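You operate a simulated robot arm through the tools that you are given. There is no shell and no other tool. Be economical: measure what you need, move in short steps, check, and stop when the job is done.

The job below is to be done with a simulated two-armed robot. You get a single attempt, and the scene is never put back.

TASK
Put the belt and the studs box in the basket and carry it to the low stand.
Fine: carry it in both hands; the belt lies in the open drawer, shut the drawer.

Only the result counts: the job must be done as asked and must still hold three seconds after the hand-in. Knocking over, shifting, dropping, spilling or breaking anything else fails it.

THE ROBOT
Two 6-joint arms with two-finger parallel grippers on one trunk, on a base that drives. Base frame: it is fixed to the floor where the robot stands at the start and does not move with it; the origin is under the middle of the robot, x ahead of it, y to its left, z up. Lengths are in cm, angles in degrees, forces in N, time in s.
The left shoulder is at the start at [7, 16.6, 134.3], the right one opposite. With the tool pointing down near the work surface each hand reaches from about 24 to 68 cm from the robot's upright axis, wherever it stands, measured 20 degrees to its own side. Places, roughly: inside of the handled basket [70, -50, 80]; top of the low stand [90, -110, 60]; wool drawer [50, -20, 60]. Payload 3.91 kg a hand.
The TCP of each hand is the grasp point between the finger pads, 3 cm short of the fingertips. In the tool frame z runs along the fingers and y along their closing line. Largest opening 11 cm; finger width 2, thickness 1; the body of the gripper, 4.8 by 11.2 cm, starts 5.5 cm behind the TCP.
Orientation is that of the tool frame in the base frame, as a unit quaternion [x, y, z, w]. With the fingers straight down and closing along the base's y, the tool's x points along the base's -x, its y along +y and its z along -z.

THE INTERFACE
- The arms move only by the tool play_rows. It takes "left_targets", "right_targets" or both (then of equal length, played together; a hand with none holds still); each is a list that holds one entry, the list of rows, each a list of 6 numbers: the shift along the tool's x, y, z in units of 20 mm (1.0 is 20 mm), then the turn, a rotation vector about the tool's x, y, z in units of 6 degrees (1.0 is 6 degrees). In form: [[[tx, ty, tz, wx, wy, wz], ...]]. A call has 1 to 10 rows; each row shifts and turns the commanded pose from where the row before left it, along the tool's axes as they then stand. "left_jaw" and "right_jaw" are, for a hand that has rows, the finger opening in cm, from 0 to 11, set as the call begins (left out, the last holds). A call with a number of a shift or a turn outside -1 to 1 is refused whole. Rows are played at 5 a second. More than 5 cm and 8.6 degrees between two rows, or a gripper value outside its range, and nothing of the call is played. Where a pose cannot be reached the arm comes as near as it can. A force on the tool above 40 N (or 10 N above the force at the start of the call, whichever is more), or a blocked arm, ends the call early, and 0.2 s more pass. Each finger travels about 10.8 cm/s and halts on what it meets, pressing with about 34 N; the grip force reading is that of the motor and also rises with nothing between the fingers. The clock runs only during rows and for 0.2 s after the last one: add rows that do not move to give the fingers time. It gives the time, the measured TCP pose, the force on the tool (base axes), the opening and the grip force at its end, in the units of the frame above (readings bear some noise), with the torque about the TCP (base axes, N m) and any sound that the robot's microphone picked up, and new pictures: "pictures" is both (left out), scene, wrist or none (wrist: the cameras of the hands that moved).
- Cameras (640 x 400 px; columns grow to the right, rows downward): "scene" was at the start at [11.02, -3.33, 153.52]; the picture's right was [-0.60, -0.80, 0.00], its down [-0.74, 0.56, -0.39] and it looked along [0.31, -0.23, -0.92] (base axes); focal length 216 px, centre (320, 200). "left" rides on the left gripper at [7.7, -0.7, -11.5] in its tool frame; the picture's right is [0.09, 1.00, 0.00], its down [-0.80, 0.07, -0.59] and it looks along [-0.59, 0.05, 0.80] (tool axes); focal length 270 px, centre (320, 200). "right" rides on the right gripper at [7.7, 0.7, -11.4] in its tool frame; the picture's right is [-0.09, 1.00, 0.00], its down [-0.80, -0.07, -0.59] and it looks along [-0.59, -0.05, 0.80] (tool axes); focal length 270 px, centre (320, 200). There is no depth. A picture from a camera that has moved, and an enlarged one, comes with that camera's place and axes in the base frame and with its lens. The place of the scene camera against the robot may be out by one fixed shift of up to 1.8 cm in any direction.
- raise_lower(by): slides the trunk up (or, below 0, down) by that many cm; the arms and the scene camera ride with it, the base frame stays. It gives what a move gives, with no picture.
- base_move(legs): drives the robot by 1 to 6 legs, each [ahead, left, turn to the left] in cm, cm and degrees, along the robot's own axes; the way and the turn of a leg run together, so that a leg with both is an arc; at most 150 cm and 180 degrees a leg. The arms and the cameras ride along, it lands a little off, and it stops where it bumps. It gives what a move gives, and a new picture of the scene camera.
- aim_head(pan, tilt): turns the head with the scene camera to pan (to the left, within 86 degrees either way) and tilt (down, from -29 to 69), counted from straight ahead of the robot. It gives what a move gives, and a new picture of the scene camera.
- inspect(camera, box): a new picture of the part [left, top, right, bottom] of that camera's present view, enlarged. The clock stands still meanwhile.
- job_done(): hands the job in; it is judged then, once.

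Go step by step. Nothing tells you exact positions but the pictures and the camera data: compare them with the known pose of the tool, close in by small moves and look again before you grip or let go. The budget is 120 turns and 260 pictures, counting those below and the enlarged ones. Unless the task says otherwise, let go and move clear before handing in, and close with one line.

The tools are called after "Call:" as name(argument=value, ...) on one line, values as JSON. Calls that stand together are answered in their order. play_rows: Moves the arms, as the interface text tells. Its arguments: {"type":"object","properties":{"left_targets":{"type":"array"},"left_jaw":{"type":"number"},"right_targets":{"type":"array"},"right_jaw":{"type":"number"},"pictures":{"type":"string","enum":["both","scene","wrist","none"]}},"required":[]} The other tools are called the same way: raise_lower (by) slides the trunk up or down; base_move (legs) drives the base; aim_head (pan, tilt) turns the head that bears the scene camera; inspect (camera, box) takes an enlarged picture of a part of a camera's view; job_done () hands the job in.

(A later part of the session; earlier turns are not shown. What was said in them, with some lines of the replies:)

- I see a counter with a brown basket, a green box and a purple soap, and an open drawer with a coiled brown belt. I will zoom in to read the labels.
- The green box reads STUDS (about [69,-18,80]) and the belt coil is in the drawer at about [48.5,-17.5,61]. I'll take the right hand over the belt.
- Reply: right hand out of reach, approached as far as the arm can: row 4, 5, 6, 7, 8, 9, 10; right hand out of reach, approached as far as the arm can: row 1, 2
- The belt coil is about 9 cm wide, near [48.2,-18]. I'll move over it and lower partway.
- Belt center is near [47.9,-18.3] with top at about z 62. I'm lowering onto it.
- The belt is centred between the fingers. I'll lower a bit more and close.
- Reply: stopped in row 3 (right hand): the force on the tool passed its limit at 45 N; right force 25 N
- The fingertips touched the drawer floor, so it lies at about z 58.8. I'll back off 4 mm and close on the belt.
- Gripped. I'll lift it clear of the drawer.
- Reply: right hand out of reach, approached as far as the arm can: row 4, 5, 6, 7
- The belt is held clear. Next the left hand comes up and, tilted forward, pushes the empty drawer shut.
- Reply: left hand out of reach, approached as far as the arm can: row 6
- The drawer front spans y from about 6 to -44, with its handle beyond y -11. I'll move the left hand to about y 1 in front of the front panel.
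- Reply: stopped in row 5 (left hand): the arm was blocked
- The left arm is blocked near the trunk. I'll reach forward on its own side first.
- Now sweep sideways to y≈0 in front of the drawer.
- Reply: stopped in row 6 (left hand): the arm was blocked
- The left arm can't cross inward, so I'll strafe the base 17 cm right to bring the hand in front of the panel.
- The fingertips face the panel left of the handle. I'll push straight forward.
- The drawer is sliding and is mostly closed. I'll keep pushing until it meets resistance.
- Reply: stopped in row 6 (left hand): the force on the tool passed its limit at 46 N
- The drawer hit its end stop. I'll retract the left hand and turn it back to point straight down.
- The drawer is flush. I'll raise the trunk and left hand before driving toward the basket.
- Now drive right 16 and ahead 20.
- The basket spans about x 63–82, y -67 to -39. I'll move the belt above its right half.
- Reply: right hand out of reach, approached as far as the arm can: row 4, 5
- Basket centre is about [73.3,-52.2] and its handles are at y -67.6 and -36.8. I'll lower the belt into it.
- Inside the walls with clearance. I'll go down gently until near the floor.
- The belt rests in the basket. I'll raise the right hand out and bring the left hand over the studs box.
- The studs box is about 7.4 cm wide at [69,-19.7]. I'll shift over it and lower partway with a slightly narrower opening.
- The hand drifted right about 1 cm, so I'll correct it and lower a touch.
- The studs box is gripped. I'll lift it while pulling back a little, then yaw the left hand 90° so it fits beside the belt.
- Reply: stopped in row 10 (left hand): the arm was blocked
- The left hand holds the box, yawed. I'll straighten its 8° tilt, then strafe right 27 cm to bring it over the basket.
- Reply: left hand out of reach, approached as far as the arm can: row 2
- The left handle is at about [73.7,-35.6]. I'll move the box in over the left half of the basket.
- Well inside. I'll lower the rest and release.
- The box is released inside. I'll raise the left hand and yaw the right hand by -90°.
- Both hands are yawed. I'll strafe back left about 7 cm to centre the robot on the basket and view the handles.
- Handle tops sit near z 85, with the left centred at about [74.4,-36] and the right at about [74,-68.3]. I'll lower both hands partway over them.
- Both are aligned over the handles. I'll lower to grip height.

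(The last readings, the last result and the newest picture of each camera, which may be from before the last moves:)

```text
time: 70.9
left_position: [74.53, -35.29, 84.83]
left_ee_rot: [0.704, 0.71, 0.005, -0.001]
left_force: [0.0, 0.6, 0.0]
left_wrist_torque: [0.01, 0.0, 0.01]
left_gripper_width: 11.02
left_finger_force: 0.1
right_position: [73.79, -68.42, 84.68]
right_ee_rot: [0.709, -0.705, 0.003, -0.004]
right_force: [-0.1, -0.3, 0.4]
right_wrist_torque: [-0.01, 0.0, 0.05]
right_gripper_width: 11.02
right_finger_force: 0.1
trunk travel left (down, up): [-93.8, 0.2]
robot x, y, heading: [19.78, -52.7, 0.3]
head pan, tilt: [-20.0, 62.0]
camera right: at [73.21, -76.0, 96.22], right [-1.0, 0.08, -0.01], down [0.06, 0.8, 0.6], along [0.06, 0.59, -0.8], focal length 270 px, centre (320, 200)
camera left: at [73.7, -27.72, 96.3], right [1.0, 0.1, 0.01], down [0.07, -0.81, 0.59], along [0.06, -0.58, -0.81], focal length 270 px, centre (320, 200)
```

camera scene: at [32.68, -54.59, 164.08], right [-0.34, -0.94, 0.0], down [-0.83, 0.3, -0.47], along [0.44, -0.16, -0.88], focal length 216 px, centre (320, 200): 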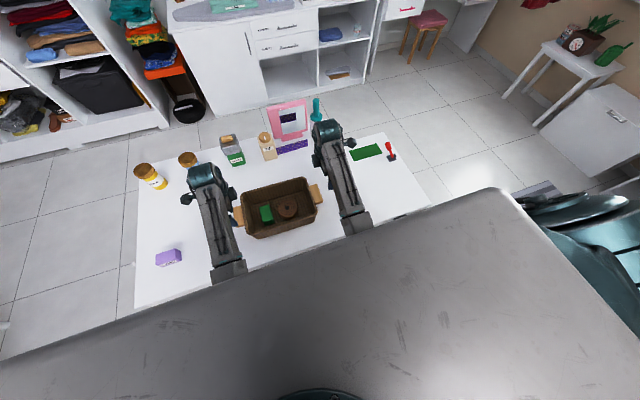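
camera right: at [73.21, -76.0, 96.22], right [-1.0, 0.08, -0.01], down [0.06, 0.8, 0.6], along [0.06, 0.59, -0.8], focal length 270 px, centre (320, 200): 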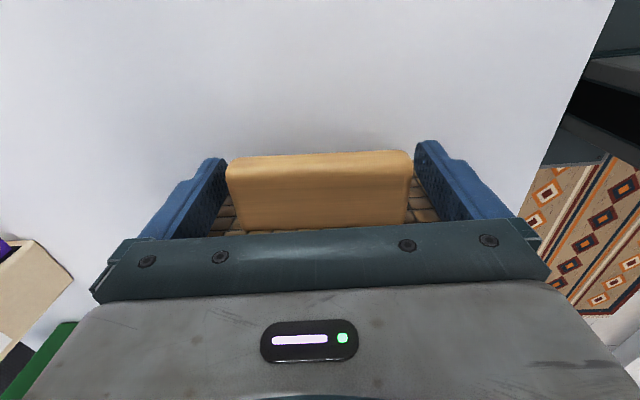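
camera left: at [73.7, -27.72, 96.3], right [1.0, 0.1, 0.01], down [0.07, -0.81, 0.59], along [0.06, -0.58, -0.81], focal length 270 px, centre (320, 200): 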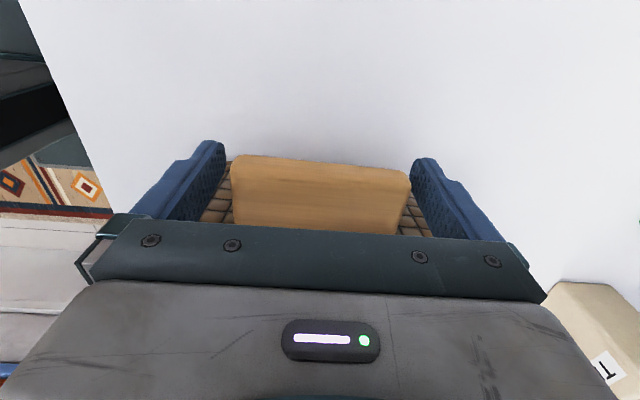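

The handles sit between the fingers. I'll lower 8 mm more, then close both.

Call:
play_rows(left_targets=[[[0, 0, 0.4, 0, 0, 0], [0, 0, 0, 0, 0, 0]]], right_targets=[[[0, 0, 0.35, 0, 0, 0], [0, 0, 0, 0, 0, 0]]], pictures="none")

Call:
play_rows(left_targets=[[[0, 0, 0, 0, 0, 0], [0, 0, 0, 0, 0, 0], [0, 0, 0, 0, 0, 0], [0, 0, 0, 0, 0, 0]]], right_targets=[[[0, 0, 0, 0, 0, 0], [0, 0, 0, 0, 0, 0], [0, 0, 0, 0, 0, 0], [0, 0, 0, 0, 0, 0]]], left_jaw=4, right_jaw=4, pictures="wrist")

```text
time: 71.5
left_position: [74.53, -35.41, 84.08]
left_ee_rot: [0.704, 0.71, 0.005, 0.0]
left_force: [-0.3, 0.0, -0.6]
left_wrist_torque: [-0.01, -0.03, 0.01]
left_gripper_width: 10.96
left_finger_force: 0.1
right_position: [73.98, -68.37, 84.05]
right_ee_rot: [0.709, -0.705, 0.004, -0.004]
right_force: [-0.7, -0.2, 0.2]
right_wrist_torque: [0.01, 0.04, 0.01]
right_gripper_width: 10.98
right_finger_force: 0.0
trunk travel left (down, up): [-93.8, 0.2]
robot x, y, heading: [20.03, -52.28, 0.2]
head pan, tilt: [-20.0, 62.0]
```

```text
time: 72.5
left_position: [74.63, -35.42, 84.12]
left_ee_rot: [0.705, 0.71, 0.006, -0.001]
left_force: [-2.5, 0.0, 1.7]
left_wrist_torque: [0.05, -0.19, -0.42]
left_gripper_width: 8.98
left_finger_force: 34.4
right_position: [73.84, -68.42, 84.03]
right_ee_rot: [0.709, -0.705, 0.004, -0.004]
right_force: [1.9, 1.1, 0.1]
right_wrist_torque: [-0.01, 0.37, -0.43]
right_gripper_width: 8.99
right_finger_force: 34.3
trunk travel left (down, up): [-93.8, 0.2]
robot x, y, heading: [20.21, -52.08, 0.4]
head pan, tilt: [-20.0, 62.0]
camera right: at [73.21, -75.99, 95.52], right [-1.0, 0.08, -0.01], down [0.06, 0.8, 0.6], along [0.06, 0.59, -0.8], focal length 270 px, centre (320, 200)
camera left: at [73.66, -27.75, 95.55], right [1.0, 0.1, 0.01], down [0.07, -0.81, 0.59], along [0.06, -0.58, -0.81], focal length 270 px, centre (320, 200)
```

right: 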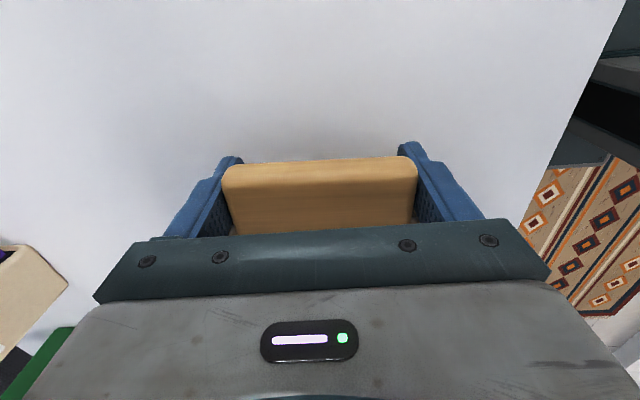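
left: 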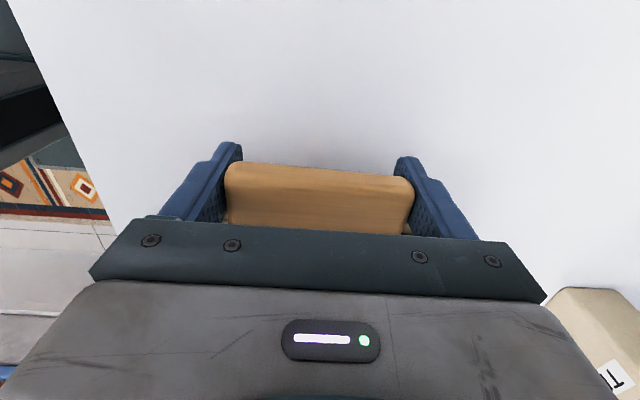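

Both handles are gripped at 9.0 cm. I'll lift gently with both arms together.

Call:
play_rows(left_targets=[[[0, 0, -0.3, 0, 0, 0], [0, 0, -0.4, 0, 0, 0], [0, 0, -0.5, 0, 0, 0], [0, 0, -0.5, 0, 0, 0], [0, 0, -0.5, 0, 0, 0], [0, 0, -0.5, 0, 0, 0], [0, 0, -0.5, 0, 0, 0], [0, 0, 0, 0, 0, 0]]], right_targets=[[[0, 0, -0.3, 0, 0, 0], [0, 0, -0.4, 0, 0, 0], [0, 0, -0.5, 0, 0, 0], [0, 0, -0.5, 0, 0, 0], [0, 0, -0.5, 0, 0, 0], [0, 0, -0.5, 0, 0, 0], [0, 0, -0.5, 0, 0, 0], [0, 0, 0, 0, 0, 0]]], pictures="both")

```text
time: 74.3
left_position: [74.64, -35.5, 90.3]
left_ee_rot: [0.705, 0.709, 0.005, -0.001]
left_force: [-10.6, 12.2, -2.1]
left_wrist_torque: [-0.11, 0.07, -1.88]
left_gripper_width: 9.01
left_finger_force: 34.2
right_position: [73.8, -68.35, 90.23]
right_ee_rot: [0.709, -0.705, 0.004, -0.003]
right_force: [10.2, -11.8, -3.2]
right_wrist_torque: [0.08, -0.08, -1.66]
right_gripper_width: 9.0
right_finger_force: 33.8
trunk travel left (down, up): [-93.8, 0.2]
robot x, y, heading: [19.72, -52.51, 0.3]
head pan, tilt: [-20.0, 62.0]
camera scene: at [32.72, -54.4, 164.08], right [-0.34, -0.94, 0.0], down [-0.83, 0.3, -0.47], along [0.44, -0.16, -0.88], focal length 216 px, centre (320, 200)
camera right: at [73.15, -76.05, 101.87], right [-1.0, 0.08, -0.01], down [0.06, 0.8, 0.59], along [0.06, 0.59, -0.8], focal length 270 px, centre (320, 200)
camera left: at [73.69, -27.83, 101.85], right [1.0, 0.1, 0.01], down [0.07, -0.81, 0.59], along [0.06, -0.58, -0.81], focal length 270 px, centre (320, 200)
```

scene: 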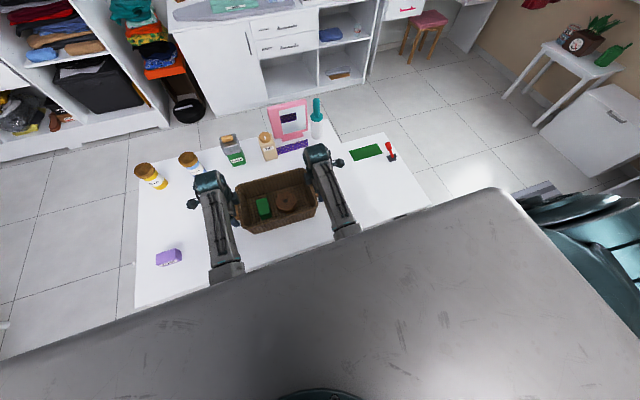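
right: 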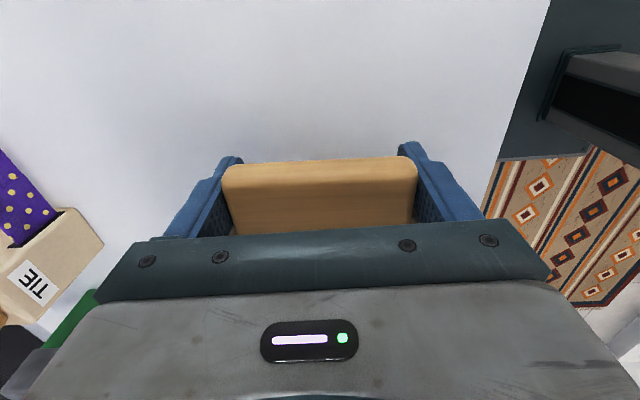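
left: 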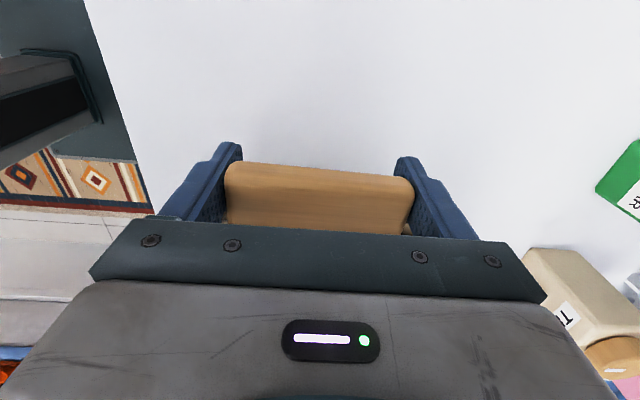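

The basket is lifted about 6 cm and steady. I'll back away from the counter, then look to the right for the route.

Call:
base_move(legs=[[-35, 0, 0]])

Call:
aim_head(pan=-60, tilt=35)

```text
time: 76.5
left_position: [39.98, -35.57, 90.37]
left_ee_rot: [0.705, 0.709, 0.005, -0.002]
left_force: [-6.9, 14.3, -3.8]
left_wrist_torque: [0.28, 0.09, -1.33]
left_gripper_width: 9.01
left_finger_force: 33.9
right_position: [39.16, -68.64, 90.29]
right_ee_rot: [0.709, -0.705, 0.002, -0.003]
right_force: [7.0, -14.7, 0.4]
right_wrist_torque: [0.48, -0.06, -1.31]
right_gripper_width: 8.99
right_finger_force: 34.2
trunk travel left (down, up): [-93.8, 0.2]
robot x, y, heading: [-14.74, -52.93, 0.6]
head pan, tilt: [-20.0, 62.0]
camera scene: at [-1.71, -54.59, 164.05], right [-0.34, -0.94, 0.0], down [-0.83, 0.3, -0.47], along [0.44, -0.16, -0.88], focal length 216 px, centre (320, 200)
```

scene: 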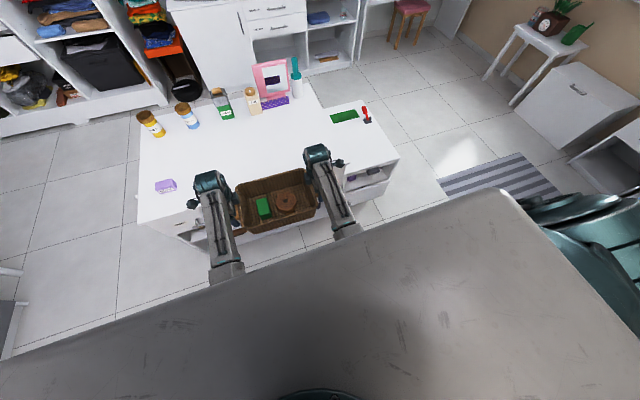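

```text
time: 77.6
left_position: [39.83, -35.59, 90.31]
left_ee_rot: [0.705, 0.709, 0.005, -0.002]
left_force: [-3.1, 0.8, -2.1]
left_wrist_torque: [-0.03, -0.26, -0.46]
left_gripper_width: 8.99
left_finger_force: 33.8
right_position: [39.23, -68.49, 90.3]
right_ee_rot: [0.709, -0.705, 0.004, -0.003]
right_force: [2.5, -1.3, -3.6]
right_wrist_torque: [-0.11, 0.29, -0.45]
right_gripper_width: 8.98
right_finger_force: 34.6
trunk travel left (down, up): [-93.8, 0.2]
robot x, y, heading: [-14.22, -52.73, 0.3]
head pan, tilt: [-60.0, 35.0]
camera scene: at [-3.51, -60.02, 167.73], right [-0.86, -0.51, 0.0], down [-0.29, 0.5, -0.82], along [0.41, -0.71, -0.57], focal length 216 px, centre (320, 200)
```

scene: 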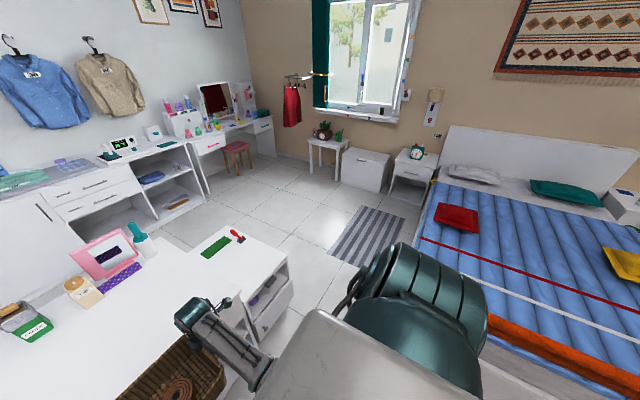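

I see the low stand, roughly x 58–112 and y -89 to -129, with a red lever near [97,-124] and a green patch near [106,-112]. I'll approach it from its right side facing +y, so first I'll strafe right and turn left 90° in the open floor.

Call:
base_move(legs=[[0, -52, 0], [0, 0, 90]])

```text
time: 84.5
left_position: [-32.11, -50.84, 90.39]
left_ee_rot: [-0.014, 1.0, 0.003, -0.006]
left_force: [-0.5, -3.6, -2.9]
left_wrist_torque: [0.13, 0.07, -0.73]
left_gripper_width: 8.97
left_finger_force: 33.7
right_position: [0.85, -50.9, 90.34]
right_ee_rot: [1.0, 0.013, 0.001, -0.005]
right_force: [0.9, 4.2, -2.8]
right_wrist_torque: [-0.14, 0.04, -0.73]
right_gripper_width: 8.99
right_finger_force: 34.3
trunk travel left (down, up): [-93.8, 0.2]
robot x, y, heading: [-13.94, -104.73, 91.4]
head pan, tilt: [-60.0, 35.0]
camera scene: at [-5.31, -94.98, 167.73], right [0.52, -0.85, 0.0], down [-0.49, -0.3, -0.82], along [0.7, 0.43, -0.57], focal length 216 px, centre (320, 200)
```

scene: 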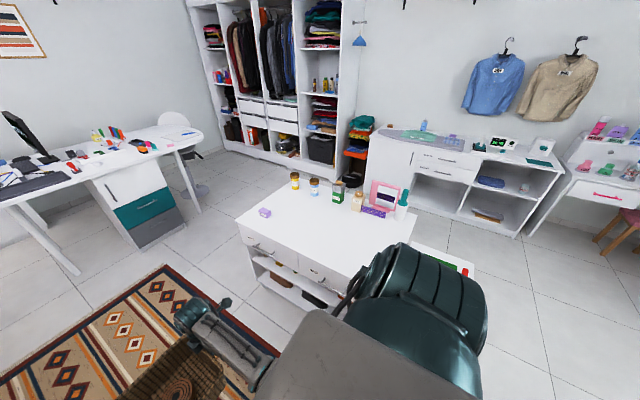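

Clear. I'll strafe to x≈23, straighten the heading, then back down past the stand.

Call:
base_move(legs=[[0, 0, -1.4], [0, -37, 0], [-30, 0, 0]])

Call:
aim_head(pan=-80, tilt=45)

```text
time: 88.9
left_position: [6.35, -80.45, 90.25]
left_ee_rot: [-0.006, 1.0, 0.002, -0.005]
left_force: [-0.3, -6.0, -3.3]
left_wrist_torque: [0.02, 0.1, -0.97]
left_gripper_width: 9.01
left_finger_force: 34.2
right_position: [39.36, -81.0, 90.22]
right_ee_rot: [1.0, 0.005, 0.0, -0.005]
right_force: [0.3, 6.8, -1.3]
right_wrist_torque: [0.02, 0.19, -0.95]
right_gripper_width: 9.0
right_finger_force: 33.8
trunk travel left (down, up): [-93.8, 0.2]
robot x, y, heading: [23.25, -134.58, 90.7]
head pan, tilt: [-60.0, 35.0]
camera scene: at [32.51, -124.83, 167.71], right [0.51, -0.86, 0.0], down [-0.49, -0.29, -0.82], along [0.71, 0.42, -0.57], focal length 216 px, centre (320, 200)
```

scene: 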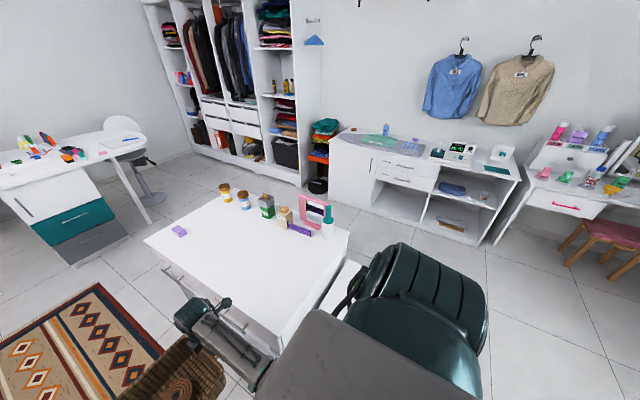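

```text
time: 89.7
left_position: [6.44, -80.62, 90.39]
left_ee_rot: [-0.006, 1.0, 0.004, -0.004]
left_force: [-0.3, -1.8, -2.7]
left_wrist_torque: [0.32, -0.04, -0.49]
left_gripper_width: 9.02
left_finger_force: 33.8
right_position: [39.33, -81.14, 90.46]
right_ee_rot: [1.0, 0.005, 0.0, -0.005]
right_force: [0.3, 1.7, -3.6]
right_wrist_torque: [-0.3, -0.13, -0.38]
right_gripper_width: 8.96
right_finger_force: 33.9
trunk travel left (down, up): [-93.8, 0.2]
robot x, y, heading: [23.83, -134.79, 90.5]
head pan, tilt: [-80.0, 45.0]
camera scene: at [32.92, -128.21, 166.27], right [0.18, -0.98, 0.0], down [-0.69, -0.13, -0.71], along [0.7, 0.13, -0.71], focal length 216 px, centre (320, 200)
```

scene: 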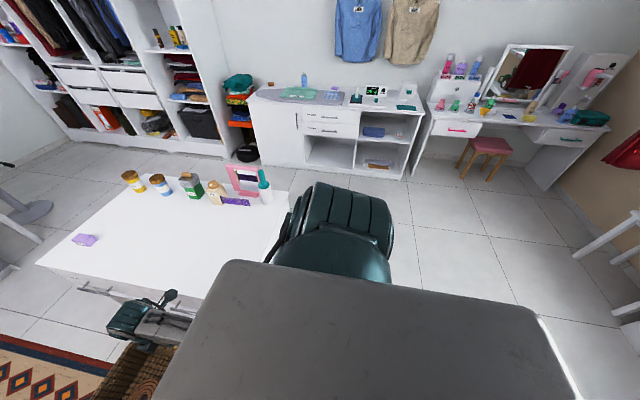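

Path is clear; back another 31 cm then strafe right until facing the stand.

Call:
base_move(legs=[[-31, 0, 0], [0, 0, -0.6], [0, -53, 0]])

Call:
aim_head(pan=-25, tilt=60)

Call:
inspect(camera="right", box=[0, 0, 640, 400])

Call:
inspect(camera="left", box=[0, 0, 640, 400])

```text
time: 94.8
left_position: [61.03, -111.6, 90.37]
left_ee_rot: [0.004, 1.0, 0.003, -0.004]
left_force: [-0.5, -6.1, -2.2]
left_wrist_torque: [0.01, -0.06, -0.97]
left_gripper_width: 9.0
left_finger_force: 34.5
right_position: [93.9, -112.97, 90.36]
right_ee_rot: [1.0, -0.006, 0.002, -0.005]
right_force: [0.3, 6.6, -2.8]
right_wrist_torque: [0.01, -0.01, -0.96]
right_gripper_width: 9.02
right_finger_force: 34.0
trunk travel left (down, up): [-93.8, 0.2]
robot x, y, heading: [77.19, -166.42, 89.3]
head pan, tilt: [-80.0, 45.0]
camera scene: at [86.52, -159.71, 166.26], right [0.16, -0.99, 0.0], down [-0.7, -0.12, -0.71], along [0.7, 0.12, -0.71], focal length 216 px, centre (320, 200)
```

scene: 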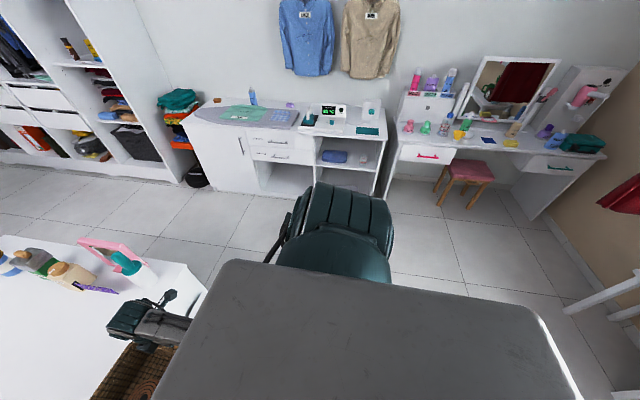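

```text
time: 96.1
left_position: [60.99, -111.54, 90.31]
left_ee_rot: [0.005, 1.0, 0.003, -0.005]
left_force: [-1.3, -2.5, -2.2]
left_wrist_torque: [0.22, -0.09, -0.55]
left_gripper_width: 8.97
left_finger_force: 33.8
right_position: [94.06, -112.85, 90.21]
right_ee_rot: [1.0, -0.005, 0.0, -0.005]
right_force: [0.5, 3.0, -3.2]
right_wrist_torque: [-0.27, -0.14, -0.53]
right_gripper_width: 9.02
right_finger_force: 34.4
trunk travel left (down, up): [-93.8, 0.2]
robot x, y, heading: [77.31, -166.06, 89.2]
head pan, tilt: [-25.0, 60.0]
camera scene: at [81.53, -155.03, 164.31], right [0.9, -0.43, 0.0], down [-0.37, -0.78, -0.5], along [0.22, 0.45, -0.87], focal length 216 px, centre (320, 200)
```

scene: 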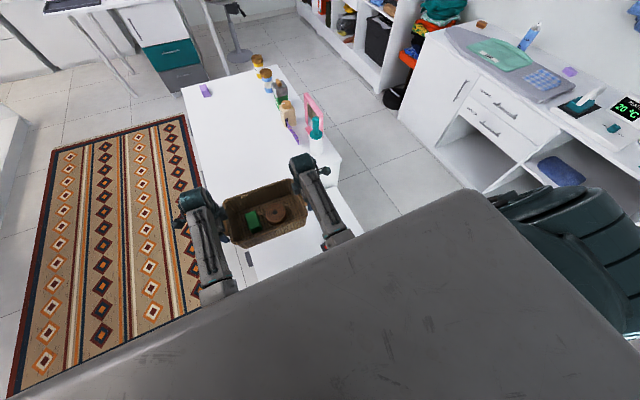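

```text
1.00 times, centred on (320, 200) of right (not enlarged: the box is as wide or as high as the picture)
camera zoom: at [101.83, -113.71, 101.85], right [-0.1, -1.0, -0.01], down [-0.8, 0.07, 0.59], along [-0.59, 0.07, -0.8], focal length 270 px, centre (320, 200)
```

zoom: 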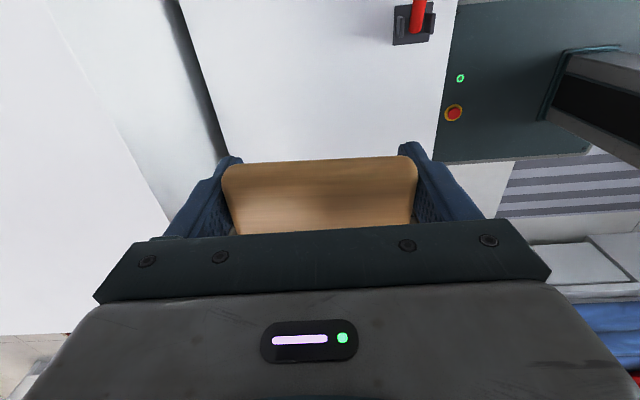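

```text
1.00 times, centred on (320, 200) of left (not enlarged: the box is as wide or as high as the picture)
camera zoom: at [53.45, -112.28, 101.85], right [-0.08, 1.0, 0.01], down [0.81, 0.06, 0.59], along [0.58, 0.05, -0.81], focal length 270 px, centre (320, 200)
```

zoom: 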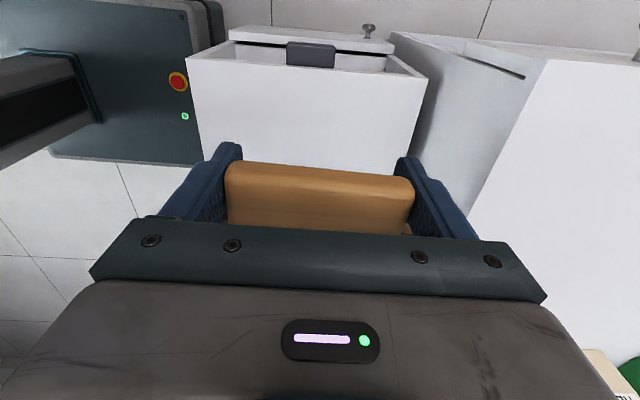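

The basket hangs over the stand (y -94.5 to -130.5, x from 61), and the lever base is at [98,-125]. I'll nudge forward and left for lever clearance, then lower with the trunk.

Call:
base_move(legs=[[2.7, 1.2, 0.8]])

Call:
raise_lower(by=-16)

Call:
inspect(camera="right", box=[0, 0, 640, 400])

Call:
inspect(camera="left", box=[0, 0, 640, 400])

Call:
inspect(camera="scene", box=[160, 100, 400, 260])

```text
time: 96.9
left_position: [59.49, -109.69, 90.69]
left_ee_rot: [-0.003, 1.0, 0.005, -0.006]
left_force: [-0.7, -4.5, -2.8]
left_wrist_torque: [0.2, 0.05, -0.65]
left_gripper_width: 8.96
left_finger_force: 34.1
right_position: [92.33, -110.58, 90.6]
right_ee_rot: [1.0, 0.002, -0.002, -0.009]
right_force: [2.4, 3.8, -2.5]
right_wrist_torque: [-0.09, 0.07, -0.7]
right_gripper_width: 9.0
right_finger_force: 33.6
trunk travel left (down, up): [-93.8, 0.2]
robot x, y, heading: [75.74, -163.71, 90.2]
head pan, tilt: [-25.0, 60.0]
camera scene: at [80.68, -153.27, 164.37], right [0.91, -0.42, -0.01], down [-0.36, -0.78, -0.5], along [0.21, 0.46, -0.86], focal length 216 px, centre (320, 200)
```

scene: 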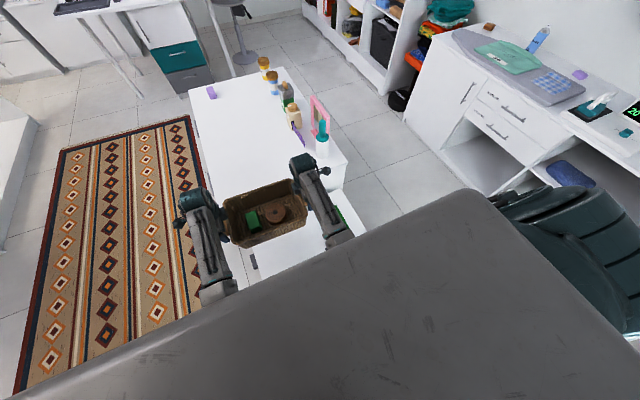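

```text
time: 98.7
left_position: [59.15, -109.28, 74.15]
left_ee_rot: [-0.002, 1.0, 0.003, -0.005]
left_force: [-1.4, -4.6, -2.2]
left_wrist_torque: [0.17, -0.09, -0.57]
left_gripper_width: 9.0
left_finger_force: 33.4
right_position: [92.14, -110.12, 74.28]
right_ee_rot: [1.0, 0.001, 0.0, -0.005]
right_force: [1.4, 3.7, -2.7]
right_wrist_torque: [-0.17, -0.12, -0.73]
right_gripper_width: 8.98
right_finger_force: 34.1
trunk travel left (down, up): [-77.8, 16.2]
robot x, y, heading: [76.19, -163.97, 90.4]
head pan, tilt: [-25.0, 60.0]
```

```text
1.00 times, centred on (320, 200) of right (not enlarged: the box is as wide or as high as the picture)
camera zoom: at [99.94, -110.74, 85.86], right [-0.08, -1.0, -0.01], down [-0.8, 0.06, 0.59], along [-0.59, 0.06, -0.8], focal length 270 px, centre (320, 200)
```

zoom: 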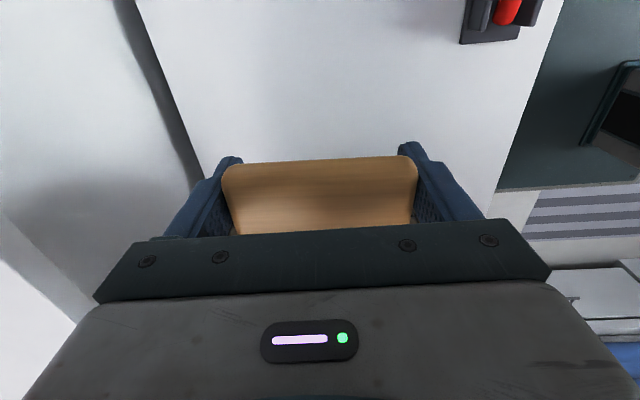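

```text
1.00 times, centred on (320, 200) of left (not enlarged: the box is as wide or as high as the picture)
camera zoom: at [51.54, -110.0, 85.83], right [-0.09, 1.0, 0.01], down [0.81, 0.07, 0.59], along [0.58, 0.06, -0.81], focal length 270 px, centre (320, 200)
```

zoom: 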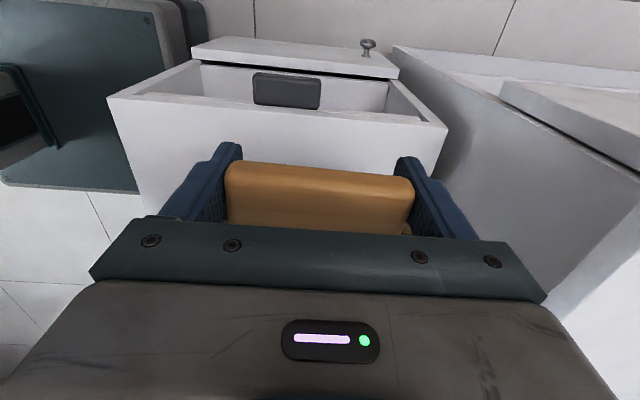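

```text
2.50 times, centred on (280, 180) of scene
camera zoom: at [80.21, -152.36, 148.31], right [0.91, -0.42, 0.0], down [-0.36, -0.79, -0.5], along [0.21, 0.45, -0.87], focal length 541 px, centre (420, 250)
```

zoom: 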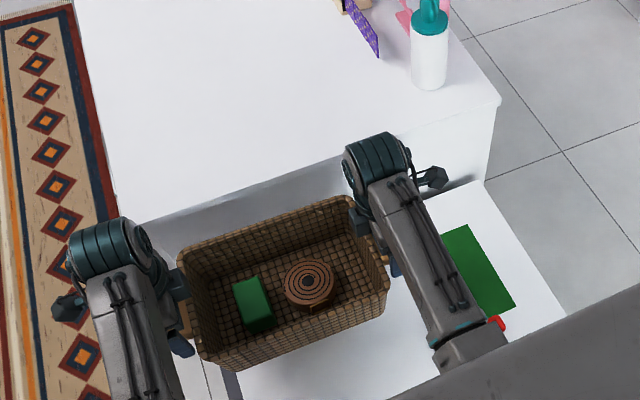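

Alignment is good: basket bottom spans about x 64–88 on the stand, clear of lever and counter. I'll lower further.

Call:
raise_lower(by=-6)

Call:
inspect(camera="scene", box=[160, 100, 400, 260])

```text
time: 99.7
left_position: [59.11, -109.36, 68.33]
left_ee_rot: [-0.003, 1.0, 0.002, -0.005]
left_force: [-0.7, -5.4, -3.3]
left_wrist_torque: [0.09, 0.0, -0.8]
left_gripper_width: 9.02
left_finger_force: 34.3
right_position: [92.19, -110.1, 68.36]
right_ee_rot: [1.0, 0.002, 0.0, -0.006]
right_force: [0.6, 5.4, -2.8]
right_wrist_torque: [-0.06, 0.02, -0.84]
right_gripper_width: 8.99
right_finger_force: 33.3
trunk travel left (down, up): [-71.8, 22.2]
robot x, y, heading: [75.79, -163.62, 90.1]
head pan, tilt: [-25.0, 60.0]
```

```text
2.50 times, centred on (280, 180) of scene
camera zoom: at [80.21, -152.37, 142.31], right [0.91, -0.42, 0.0], down [-0.36, -0.79, -0.5], along [0.21, 0.45, -0.87], focal length 541 px, centre (420, 250)
```

zoom: 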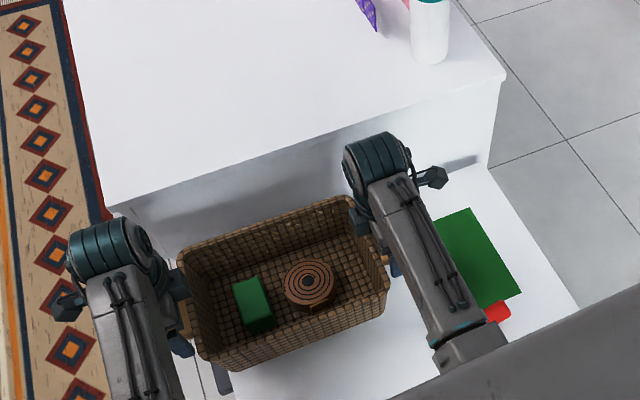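

Now gentle arm lowering until the basket touches.

Call:
play_rows(left_targets=[[[0, 0, 0.2, 0, 0, 0], [0, 0, 0.2, 0, 0, 0], [0, 0, 0.2, 0, 0, 0], [0, 0, 0, 0, 0, 0]]], right_targets=[[[0, 0, 0.2, 0, 0, 0], [0, 0, 0.2, 0, 0, 0], [0, 0, 0.2, 0, 0, 0], [0, 0, 0, 0, 0, 0]]], pictures="none")

Call:
play_rows(left_targets=[[[0, 0, 0.15, 0, 0, 0], [0, 0, 0.15, 0, 0, 0], [0, 0, 0.1, 0, 0, 0], [0, 0, 0, 0, 0, 0]]], right_targets=[[[0, 0, 0.15, 0, 0, 0], [0, 0, 0.15, 0, 0, 0], [0, 0, 0.1, 0, 0, 0], [0, 0, 0, 0, 0, 0]]], pictures="none")

```text
time: 100.7
left_position: [59.09, -109.3, 67.24]
left_ee_rot: [-0.002, 1.0, 0.002, -0.006]
left_force: [-3.7, -4.3, -7.8]
left_wrist_torque: [0.36, 1.02, -0.8]
left_gripper_width: 9.0
left_finger_force: 33.6
right_position: [92.05, -110.06, 67.18]
right_ee_rot: [1.0, 0.001, 0.0, -0.005]
right_force: [4.3, 4.1, 3.4]
right_wrist_torque: [-0.31, 0.89, -0.72]
right_gripper_width: 8.98
right_finger_force: 34.5
trunk travel left (down, up): [-71.8, 22.2]
robot x, y, heading: [76.13, -163.81, 89.9]
head pan, tilt: [-25.0, 60.0]
```

```text
time: 101.7
left_position: [59.2, -109.26, 66.28]
left_ee_rot: [-0.001, 1.0, 0.002, -0.004]
left_force: [-1.7, -8.5, 0.0]
left_wrist_torque: [-0.15, -0.55, -1.4]
left_gripper_width: 8.98
left_finger_force: 33.7
right_position: [92.15, -110.14, 66.45]
right_ee_rot: [1.0, 0.002, 0.0, -0.006]
right_force: [1.2, 7.7, -6.2]
right_wrist_torque: [0.1, -0.5, -1.42]
right_gripper_width: 8.98
right_finger_force: 33.8
trunk travel left (down, up): [-71.8, 22.2]
robot x, y, heading: [76.18, -163.38, 90.3]
head pan, tilt: [-25.0, 60.0]
```

Call:
play_rows(left_targets=[[[0, 0, 0.1, 0, 0, 0], [0, 0, 0.1, 0, 0, 0], [0, 0, 0.1, 0, 0, 0], [0, 0, 0, 0, 0, 0]]], right_targets=[[[0, 0, 0.1, 0, 0, 0], [0, 0, 0.1, 0, 0, 0], [0, 0, 0.1, 0, 0, 0], [0, 0, 0, 0, 0, 0]]], pictures="wrist")

Call:
inspect(camera="scene", box=[180, 130, 330, 250])

```text
time: 102.7
left_position: [59.14, -109.15, 65.66]
left_ee_rot: [-0.002, 1.0, 0.003, -0.005]
left_force: [-1.6, -8.1, -0.7]
left_wrist_torque: [0.54, -0.15, -1.36]
left_gripper_width: 9.0
left_finger_force: 33.8
right_position: [92.07, -110.06, 65.8]
right_ee_rot: [1.0, 0.002, 0.0, -0.005]
right_force: [1.0, 7.8, -3.8]
right_wrist_torque: [-0.56, -0.33, -1.25]
right_gripper_width: 8.99
right_finger_force: 34.3
trunk travel left (down, up): [-71.8, 22.2]
robot x, y, heading: [76.49, -163.64, 90.4]
head pan, tilt: [-25.0, 60.0]
camera right: at [99.94, -110.75, 77.23], right [-0.08, -1.0, -0.01], down [-0.8, 0.06, 0.59], along [-0.59, 0.06, -0.8], focal length 270 px, centre (320, 200)
camera left: at [51.55, -109.96, 77.17], right [-0.09, 1.0, 0.01], down [0.81, 0.07, 0.59], along [0.58, 0.06, -0.81], focal length 270 px, centre (320, 200)
```

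right: 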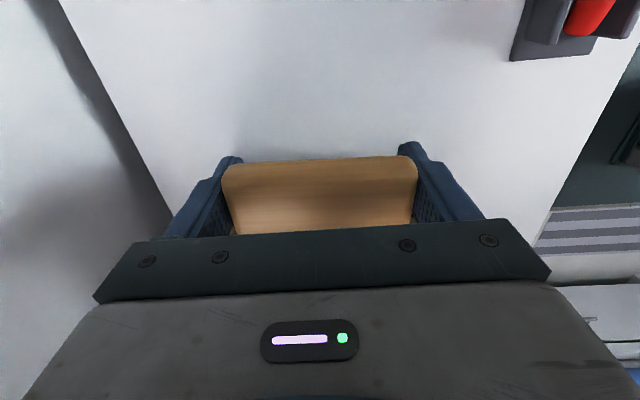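
left: 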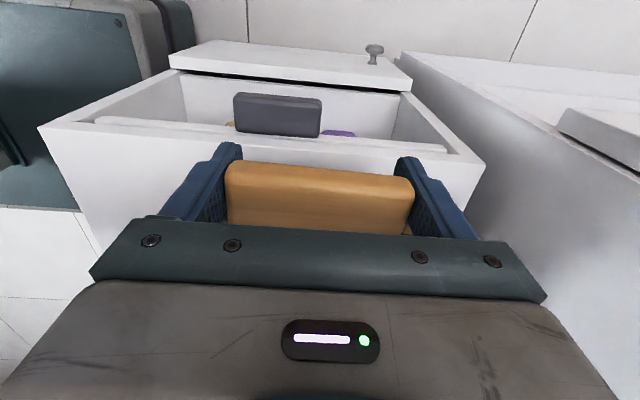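

```text
3.33 times, centred on (255, 190) of scene
camera zoom: at [80.2, -152.34, 142.3], right [0.91, -0.42, 0.0], down [-0.36, -0.79, -0.5], along [0.21, 0.45, -0.87], focal length 721 px, centre (537, 233)
```

zoom: 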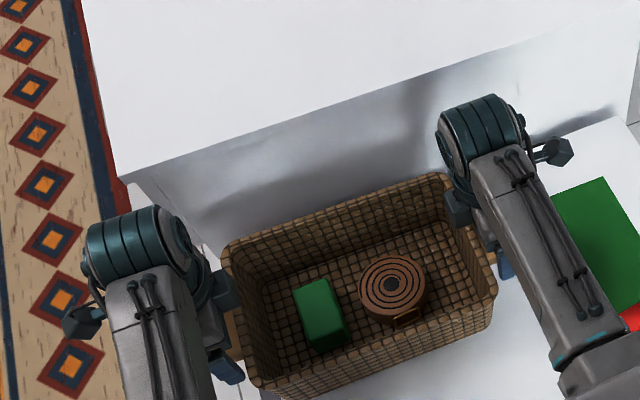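

Close to contact (bottom about 60.4). I'll lower a bit more, watching the force.

Call:
play_rows(left_targets=[[[0, 0, 0.1, 0, 0, 0], [0, 0, 0.1, 0, 0, 0], [0, 0, 0, 0, 0, 0]]], right_targets=[[[0, 0, 0.1, 0, 0, 0], [0, 0, 0.1, 0, 0, 0], [0, 0, 0, 0, 0, 0]]], pictures="none")

Call:
play_rows(left_targets=[[[0, 0, 0.1, 0, 0, 0], [0, 0, 0.1, 0, 0, 0], [0, 0, 0, 0, 0, 0]]], right_targets=[[[0, 0, 0.1, 0, 0, 0], [0, 0, 0.1, 0, 0, 0], [0, 0, 0, 0, 0, 0]]], pictures="none")

```text
time: 103.5
left_position: [59.15, -109.34, 65.43]
left_ee_rot: [-0.003, 1.0, 0.002, -0.005]
left_force: [0.9, -1.4, -5.9]
left_wrist_torque: [-0.18, 0.78, -0.25]
left_gripper_width: 9.0
left_finger_force: 33.8
right_position: [92.07, -110.14, 65.25]
right_ee_rot: [1.0, 0.002, -0.002, -0.005]
right_force: [-1.3, 2.0, 1.5]
right_wrist_torque: [0.18, 0.58, -0.29]
right_gripper_width: 8.99
right_finger_force: 34.1
trunk travel left (down, up): [-71.8, 22.2]
robot x, y, heading: [76.02, -163.8, 90.3]
head pan, tilt: [-25.0, 60.0]
```

```text
time: 104.3
left_position: [59.16, -109.33, 64.92]
left_ee_rot: [-0.002, 1.0, 0.002, -0.004]
left_force: [5.0, -5.7, -6.2]
left_wrist_torque: [0.8, 0.84, -0.92]
left_gripper_width: 8.98
left_finger_force: 34.2
right_position: [92.19, -110.0, 64.87]
right_ee_rot: [1.0, 0.003, 0.0, -0.005]
right_force: [-4.7, 5.3, 0.2]
right_wrist_torque: [-0.78, 0.35, -0.98]
right_gripper_width: 9.01
right_finger_force: 33.5
trunk travel left (down, up): [-71.8, 22.2]
robot x, y, heading: [75.96, -163.68, 90.3]
head pan, tilt: [-25.0, 60.0]
```

Call:
play_rows(left_targets=[[[0, 0, 0.1, 0, 0, 0], [0, 0, 0.1, 0, 0, 0], [0, 0, 0.1, 0, 0, 0], [0, 0, 0, 0, 0, 0], [0, 0, 0, 0, 0, 0]]], right_targets=[[[0, 0, 0.1, 0, 0, 0], [0, 0, 0.1, 0, 0, 0], [0, 0, 0.1, 0, 0, 0], [0, 0, 0, 0, 0, 0], [0, 0, 0, 0, 0, 0]]], pictures="none")

Call:
play_rows(left_targets=[[[0, 0, 0.1, 0, 0, 0], [0, 0, 0.1, 0, 0, 0], [0, 0, 0.1, 0, 0, 0], [0, 0, 0, 0, 0, 0], [0, 0, 0, 0, 0, 0]]], right_targets=[[[0, 0, 0.1, 0, 0, 0], [0, 0, 0.1, 0, 0, 0], [0, 0, 0.1, 0, 0, 0], [0, 0, 0, 0, 0, 0], [0, 0, 0, 0, 0, 0]]], pictures="none")

Call:
inspect(camera="scene", box=[180, 130, 330, 250])

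```text
time: 105.5
left_position: [59.19, -109.19, 64.24]
left_ee_rot: [-0.003, 1.0, 0.002, -0.005]
left_force: [7.8, -5.0, 0.8]
left_wrist_torque: [-0.24, -0.6, -0.79]
left_gripper_width: 8.99
left_finger_force: 34.2
right_position: [92.19, -109.94, 64.43]
right_ee_rot: [1.0, 0.002, -0.002, -0.005]
right_force: [-8.0, 4.8, -6.9]
right_wrist_torque: [0.23, -0.53, -0.68]
right_gripper_width: 8.99
right_finger_force: 33.7
trunk travel left (down, up): [-71.8, 22.2]
robot x, y, heading: [76.06, -163.75, 90.3]
head pan, tilt: [-25.0, 60.0]
```

```text
time: 106.7
left_position: [59.09, -109.26, 64.08]
left_ee_rot: [-0.003, 1.0, 0.005, -0.004]
left_force: [6.8, 5.5, 23.5]
left_wrist_torque: [-0.43, 0.04, -1.01]
left_gripper_width: 9.0
left_finger_force: 34.0
right_position: [92.06, -109.9, 64.01]
right_ee_rot: [1.0, 0.001, 0.001, -0.008]
right_force: [-11.5, 7.7, 9.6]
right_wrist_torque: [-1.07, -0.3, -0.34]
right_gripper_width: 9.01
right_finger_force: 34.3
trunk travel left (down, up): [-71.8, 22.2]
robot x, y, heading: [76.19, -163.9, 90.2]
head pan, tilt: [-25.0, 60.0]
```

```text
3.33 times, centred on (255, 190) of scene
camera zoom: at [80.19, -152.64, 142.36], right [0.91, -0.42, 0.0], down [-0.36, -0.79, -0.5], along [0.21, 0.46, -0.87], focal length 721 px, centre (537, 233)
```

zoom: 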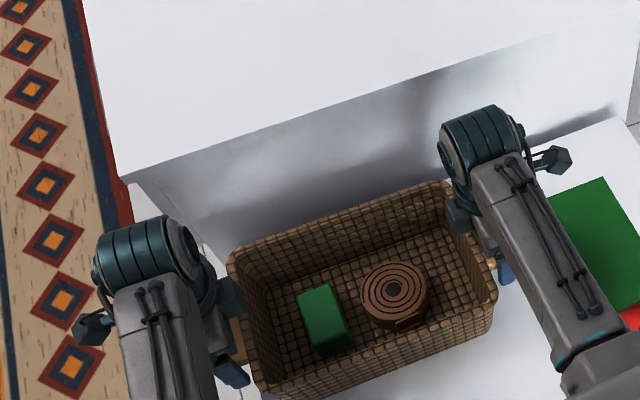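

Contact: upward force appeared at TCP z≈64. I'll relieve the pressure slightly and open both hands.

Call:
play_rows(left_targets=[[[0, 0, -0.08, 0, 0, 0], [0, 0, 0, 0, 0, 0]]], right_targets=[[[0, 0, -0.08, 0, 0, 0], [0, 0, 0, 0, 0, 0]]], pictures="none")

Call:
play_rows(left_targets=[[[0, 0, 0, 0, 0, 0], [0, 0, 0, 0, 0, 0], [0, 0, 0, 0, 0, 0]]], right_targets=[[[0, 0, 0, 0, 0, 0], [0, 0, 0, 0, 0, 0], [0, 0, 0, 0, 0, 0]]], left_jaw=11, right_jaw=11, pictures="both")

```text
time: 107.3
left_position: [59.2, -109.27, 63.98]
left_ee_rot: [-0.002, 1.0, 0.004, -0.005]
left_force: [6.2, 0.6, 22.9]
left_wrist_torque: [0.23, -0.17, -1.04]
left_gripper_width: 8.99
left_finger_force: 33.9
right_position: [92.23, -109.98, 64.02]
right_ee_rot: [1.0, 0.001, 0.0, -0.006]
right_force: [-10.2, 8.5, -1.6]
right_wrist_torque: [0.59, 0.04, -1.15]
right_gripper_width: 8.99
right_finger_force: 33.5
trunk travel left (down, up): [-71.8, 22.2]
robot x, y, heading: [76.08, -163.56, 90.0]
head pan, tilt: [-25.0, 60.0]
```

```text
time: 108.1
left_position: [59.02, -109.3, 63.84]
left_ee_rot: [-0.002, 1.0, 0.003, -0.005]
left_force: [0.4, 0.3, -0.2]
left_wrist_torque: [0.01, -0.01, 0.02]
left_gripper_width: 11.02
left_finger_force: 0.1
right_position: [92.16, -109.98, 63.92]
right_ee_rot: [1.0, 0.002, 0.001, -0.004]
right_force: [0.5, -0.7, 0.0]
right_wrist_torque: [-0.02, 0.01, 0.01]
right_gripper_width: 11.01
right_finger_force: 0.0
trunk travel left (down, up): [-71.8, 22.2]
robot x, y, heading: [76.24, -163.92, 90.2]
head pan, tilt: [-25.0, 60.0]
camera scene: at [80.2, -152.39, 142.31], right [0.91, -0.42, 0.0], down [-0.36, -0.79, -0.5], along [0.21, 0.45, -0.87], focal length 216 px, centre (320, 200)
camera right: at [99.95, -110.65, 75.45], right [-0.08, -1.0, -0.01], down [-0.8, 0.06, 0.59], along [-0.59, 0.06, -0.8], focal length 270 px, centre (320, 200)
camera left: at [51.5, -109.97, 75.36], right [-0.09, 1.0, 0.01], down [0.81, 0.07, 0.59], along [0.58, 0.06, -0.81], focal length 270 px, centre (320, 200)
```

scene: 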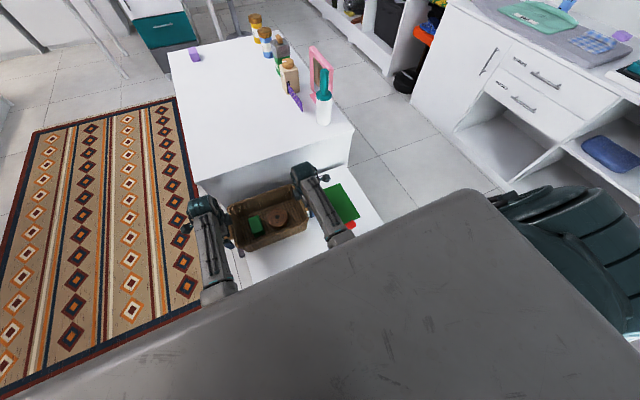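
right: 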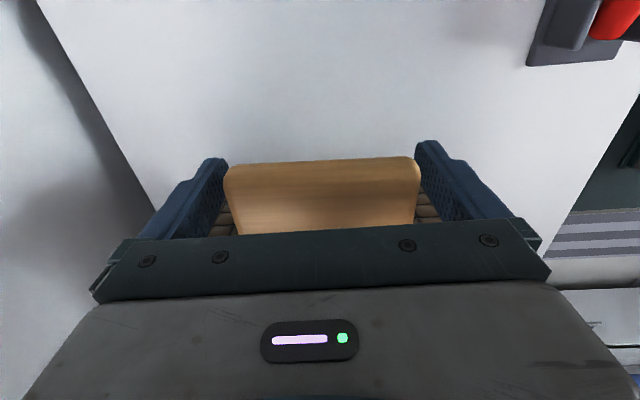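
left: 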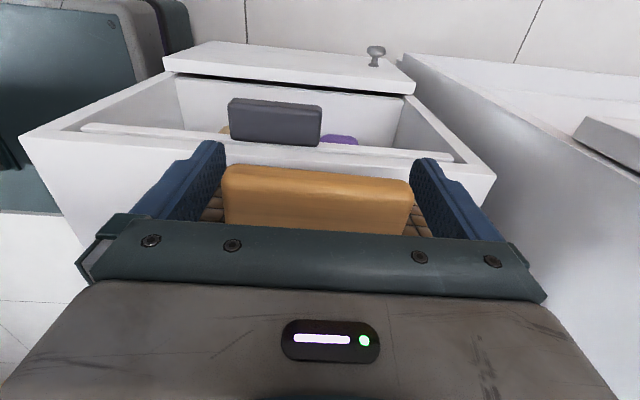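

Both hands are free. I'll raise straight up by the trunk and check.

Call:
raise_lower(by=20)

Call:
inspect(camera="scene", box=[160, 100, 400, 260])

Call:
inspect(camera="left", box=[0, 0, 640, 400])

Call:
inspect(camera="right", box=[0, 0, 640, 400])

```text
time: 110.3
left_position: [59.09, -109.34, 83.98]
left_ee_rot: [-0.002, 1.0, 0.002, -0.005]
left_force: [-0.3, 0.3, 0.0]
left_wrist_torque: [0.05, -0.02, 0.04]
left_gripper_width: 10.97
left_finger_force: 0.1
right_position: [92.16, -110.07, 83.97]
right_ee_rot: [1.0, 0.003, 0.001, -0.005]
right_force: [-0.5, 0.0, 0.0]
right_wrist_torque: [0.0, 0.0, 0.03]
right_gripper_width: 11.02
right_finger_force: 0.0
trunk travel left (down, up): [-91.8, 2.2]
robot x, y, heading: [76.16, -163.78, 90.1]
head pan, tilt: [-25.0, 60.0]
```

```text
2.50 times, centred on (280, 180) of scene
camera zoom: at [80.21, -152.4, 162.31], right [0.91, -0.42, 0.0], down [-0.36, -0.79, -0.5], along [0.21, 0.45, -0.87], focal length 541 px, centre (420, 250)
```

zoom: 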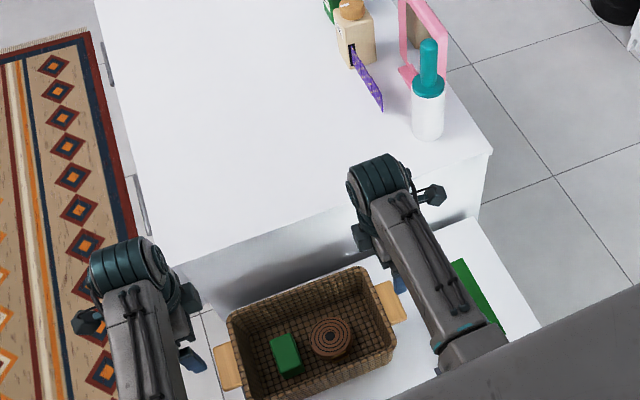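

```text
1.00 times, centred on (320, 200) of left (not enlarged: the box is as wide or as high as the picture)
camera zoom: at [51.5, -109.95, 95.39], right [-0.09, 1.0, 0.01], down [0.81, 0.07, 0.59], along [0.58, 0.06, -0.81], focal length 270 px, centre (320, 200)
```

zoom: 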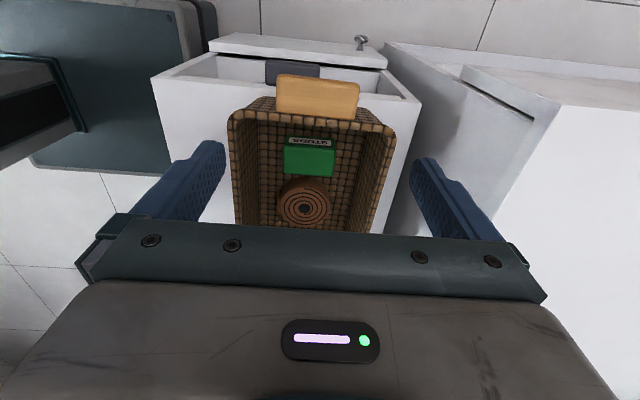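

```text
1.00 times, centred on (320, 200) of right (not enlarged: the box is as wide or as high as the picture)
camera zoom: at [99.94, -110.65, 95.46], right [-0.08, -1.0, -0.01], down [-0.8, 0.06, 0.59], along [-0.59, 0.06, -0.8], focal length 270 px, centre (320, 200)
```

zoom: 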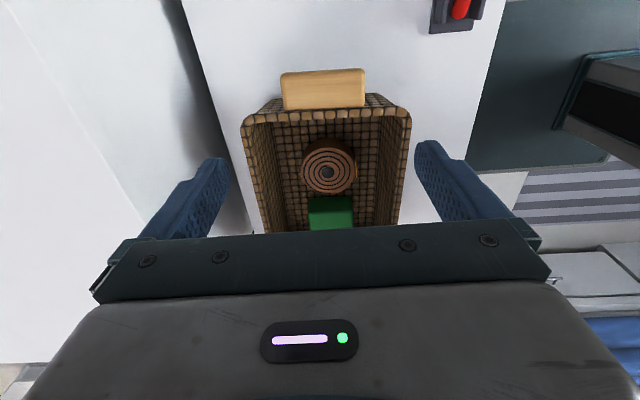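

The basket rests level on the stand with both items inside. I'll back away 25 cm and take a last look.

Call:
base_move(legs=[[-25, 0, 0]])

Call:
aim_head(pan=0, tilt=50)

```text
time: 112.1
left_position: [59.39, -134.2, 83.94]
left_ee_rot: [0.0, 1.0, 0.001, -0.005]
left_force: [-0.4, 0.1, -0.2]
left_wrist_torque: [0.0, 0.02, -0.01]
left_gripper_width: 10.99
left_finger_force: 0.0
right_position: [92.34, -135.17, 83.82]
right_ee_rot: [1.0, -0.001, 0.001, -0.005]
right_force: [-0.2, -0.4, -0.1]
right_wrist_torque: [0.0, 0.0, -0.02]
right_gripper_width: 10.97
right_finger_force: 0.2
trunk travel left (down, up): [-91.8, 2.2]
robot x, y, heading: [75.73, -188.82, 90.0]
head pan, tilt: [-25.0, 60.0]
camera scene: at [80.31, -177.42, 162.29], right [0.91, -0.42, 0.0], down [-0.37, -0.79, -0.5], along [0.21, 0.45, -0.87], focal length 216 px, centre (320, 200)
```

scene: 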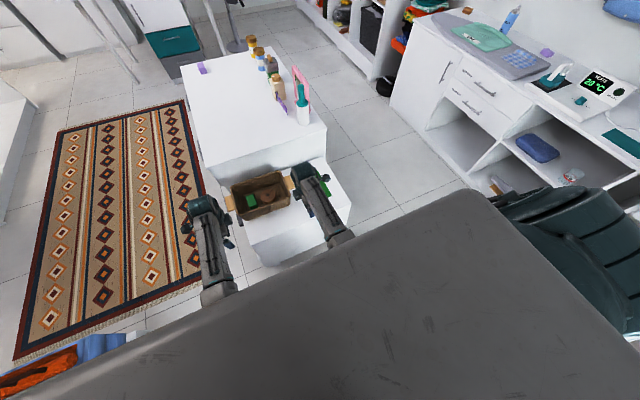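

```text
time: 113.0
left_position: [59.32, -134.39, 83.9]
left_ee_rot: [-0.001, 1.0, 0.003, -0.006]
left_force: [-0.2, -0.1, 0.0]
left_wrist_torque: [0.02, 0.01, -0.01]
left_gripper_width: 11.01
left_finger_force: 0.0
right_position: [92.35, -135.38, 83.99]
right_ee_rot: [1.0, 0.0, 0.0, -0.006]
right_force: [0.9, -0.3, 0.3]
right_wrist_torque: [-0.02, 0.04, -0.02]
right_gripper_width: 11.01
right_finger_force: 0.1
trunk travel left (down, up): [-91.8, 2.2]
robot x, y, heading: [76.0, -188.69, 90.0]
head pan, tilt: [0.0, 50.0]
camera scene: at [77.51, -176.04, 163.57], right [1.0, 0.0, 0.0], down [0.0, -0.77, -0.64], along [0.0, 0.64, -0.77], focal length 216 px, centre (320, 200)
```

scene: 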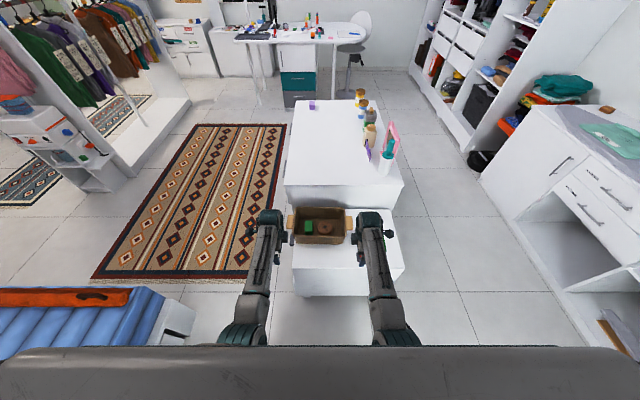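

The basket sits on the low stand with the belt and studs box inside, the wool drawer was pushed shut, and the hands are clear. Handing in.

Call:
job_done()

```text
The job is handed in.
```

The belt and the studs box are in the basket, and I carried it in both hands to the low stand. I pushed the wool drawer shut after taking the belt out. Both hands let go and moved clear before the hand-in, and nothing else was knocked over or shifted that I could see.
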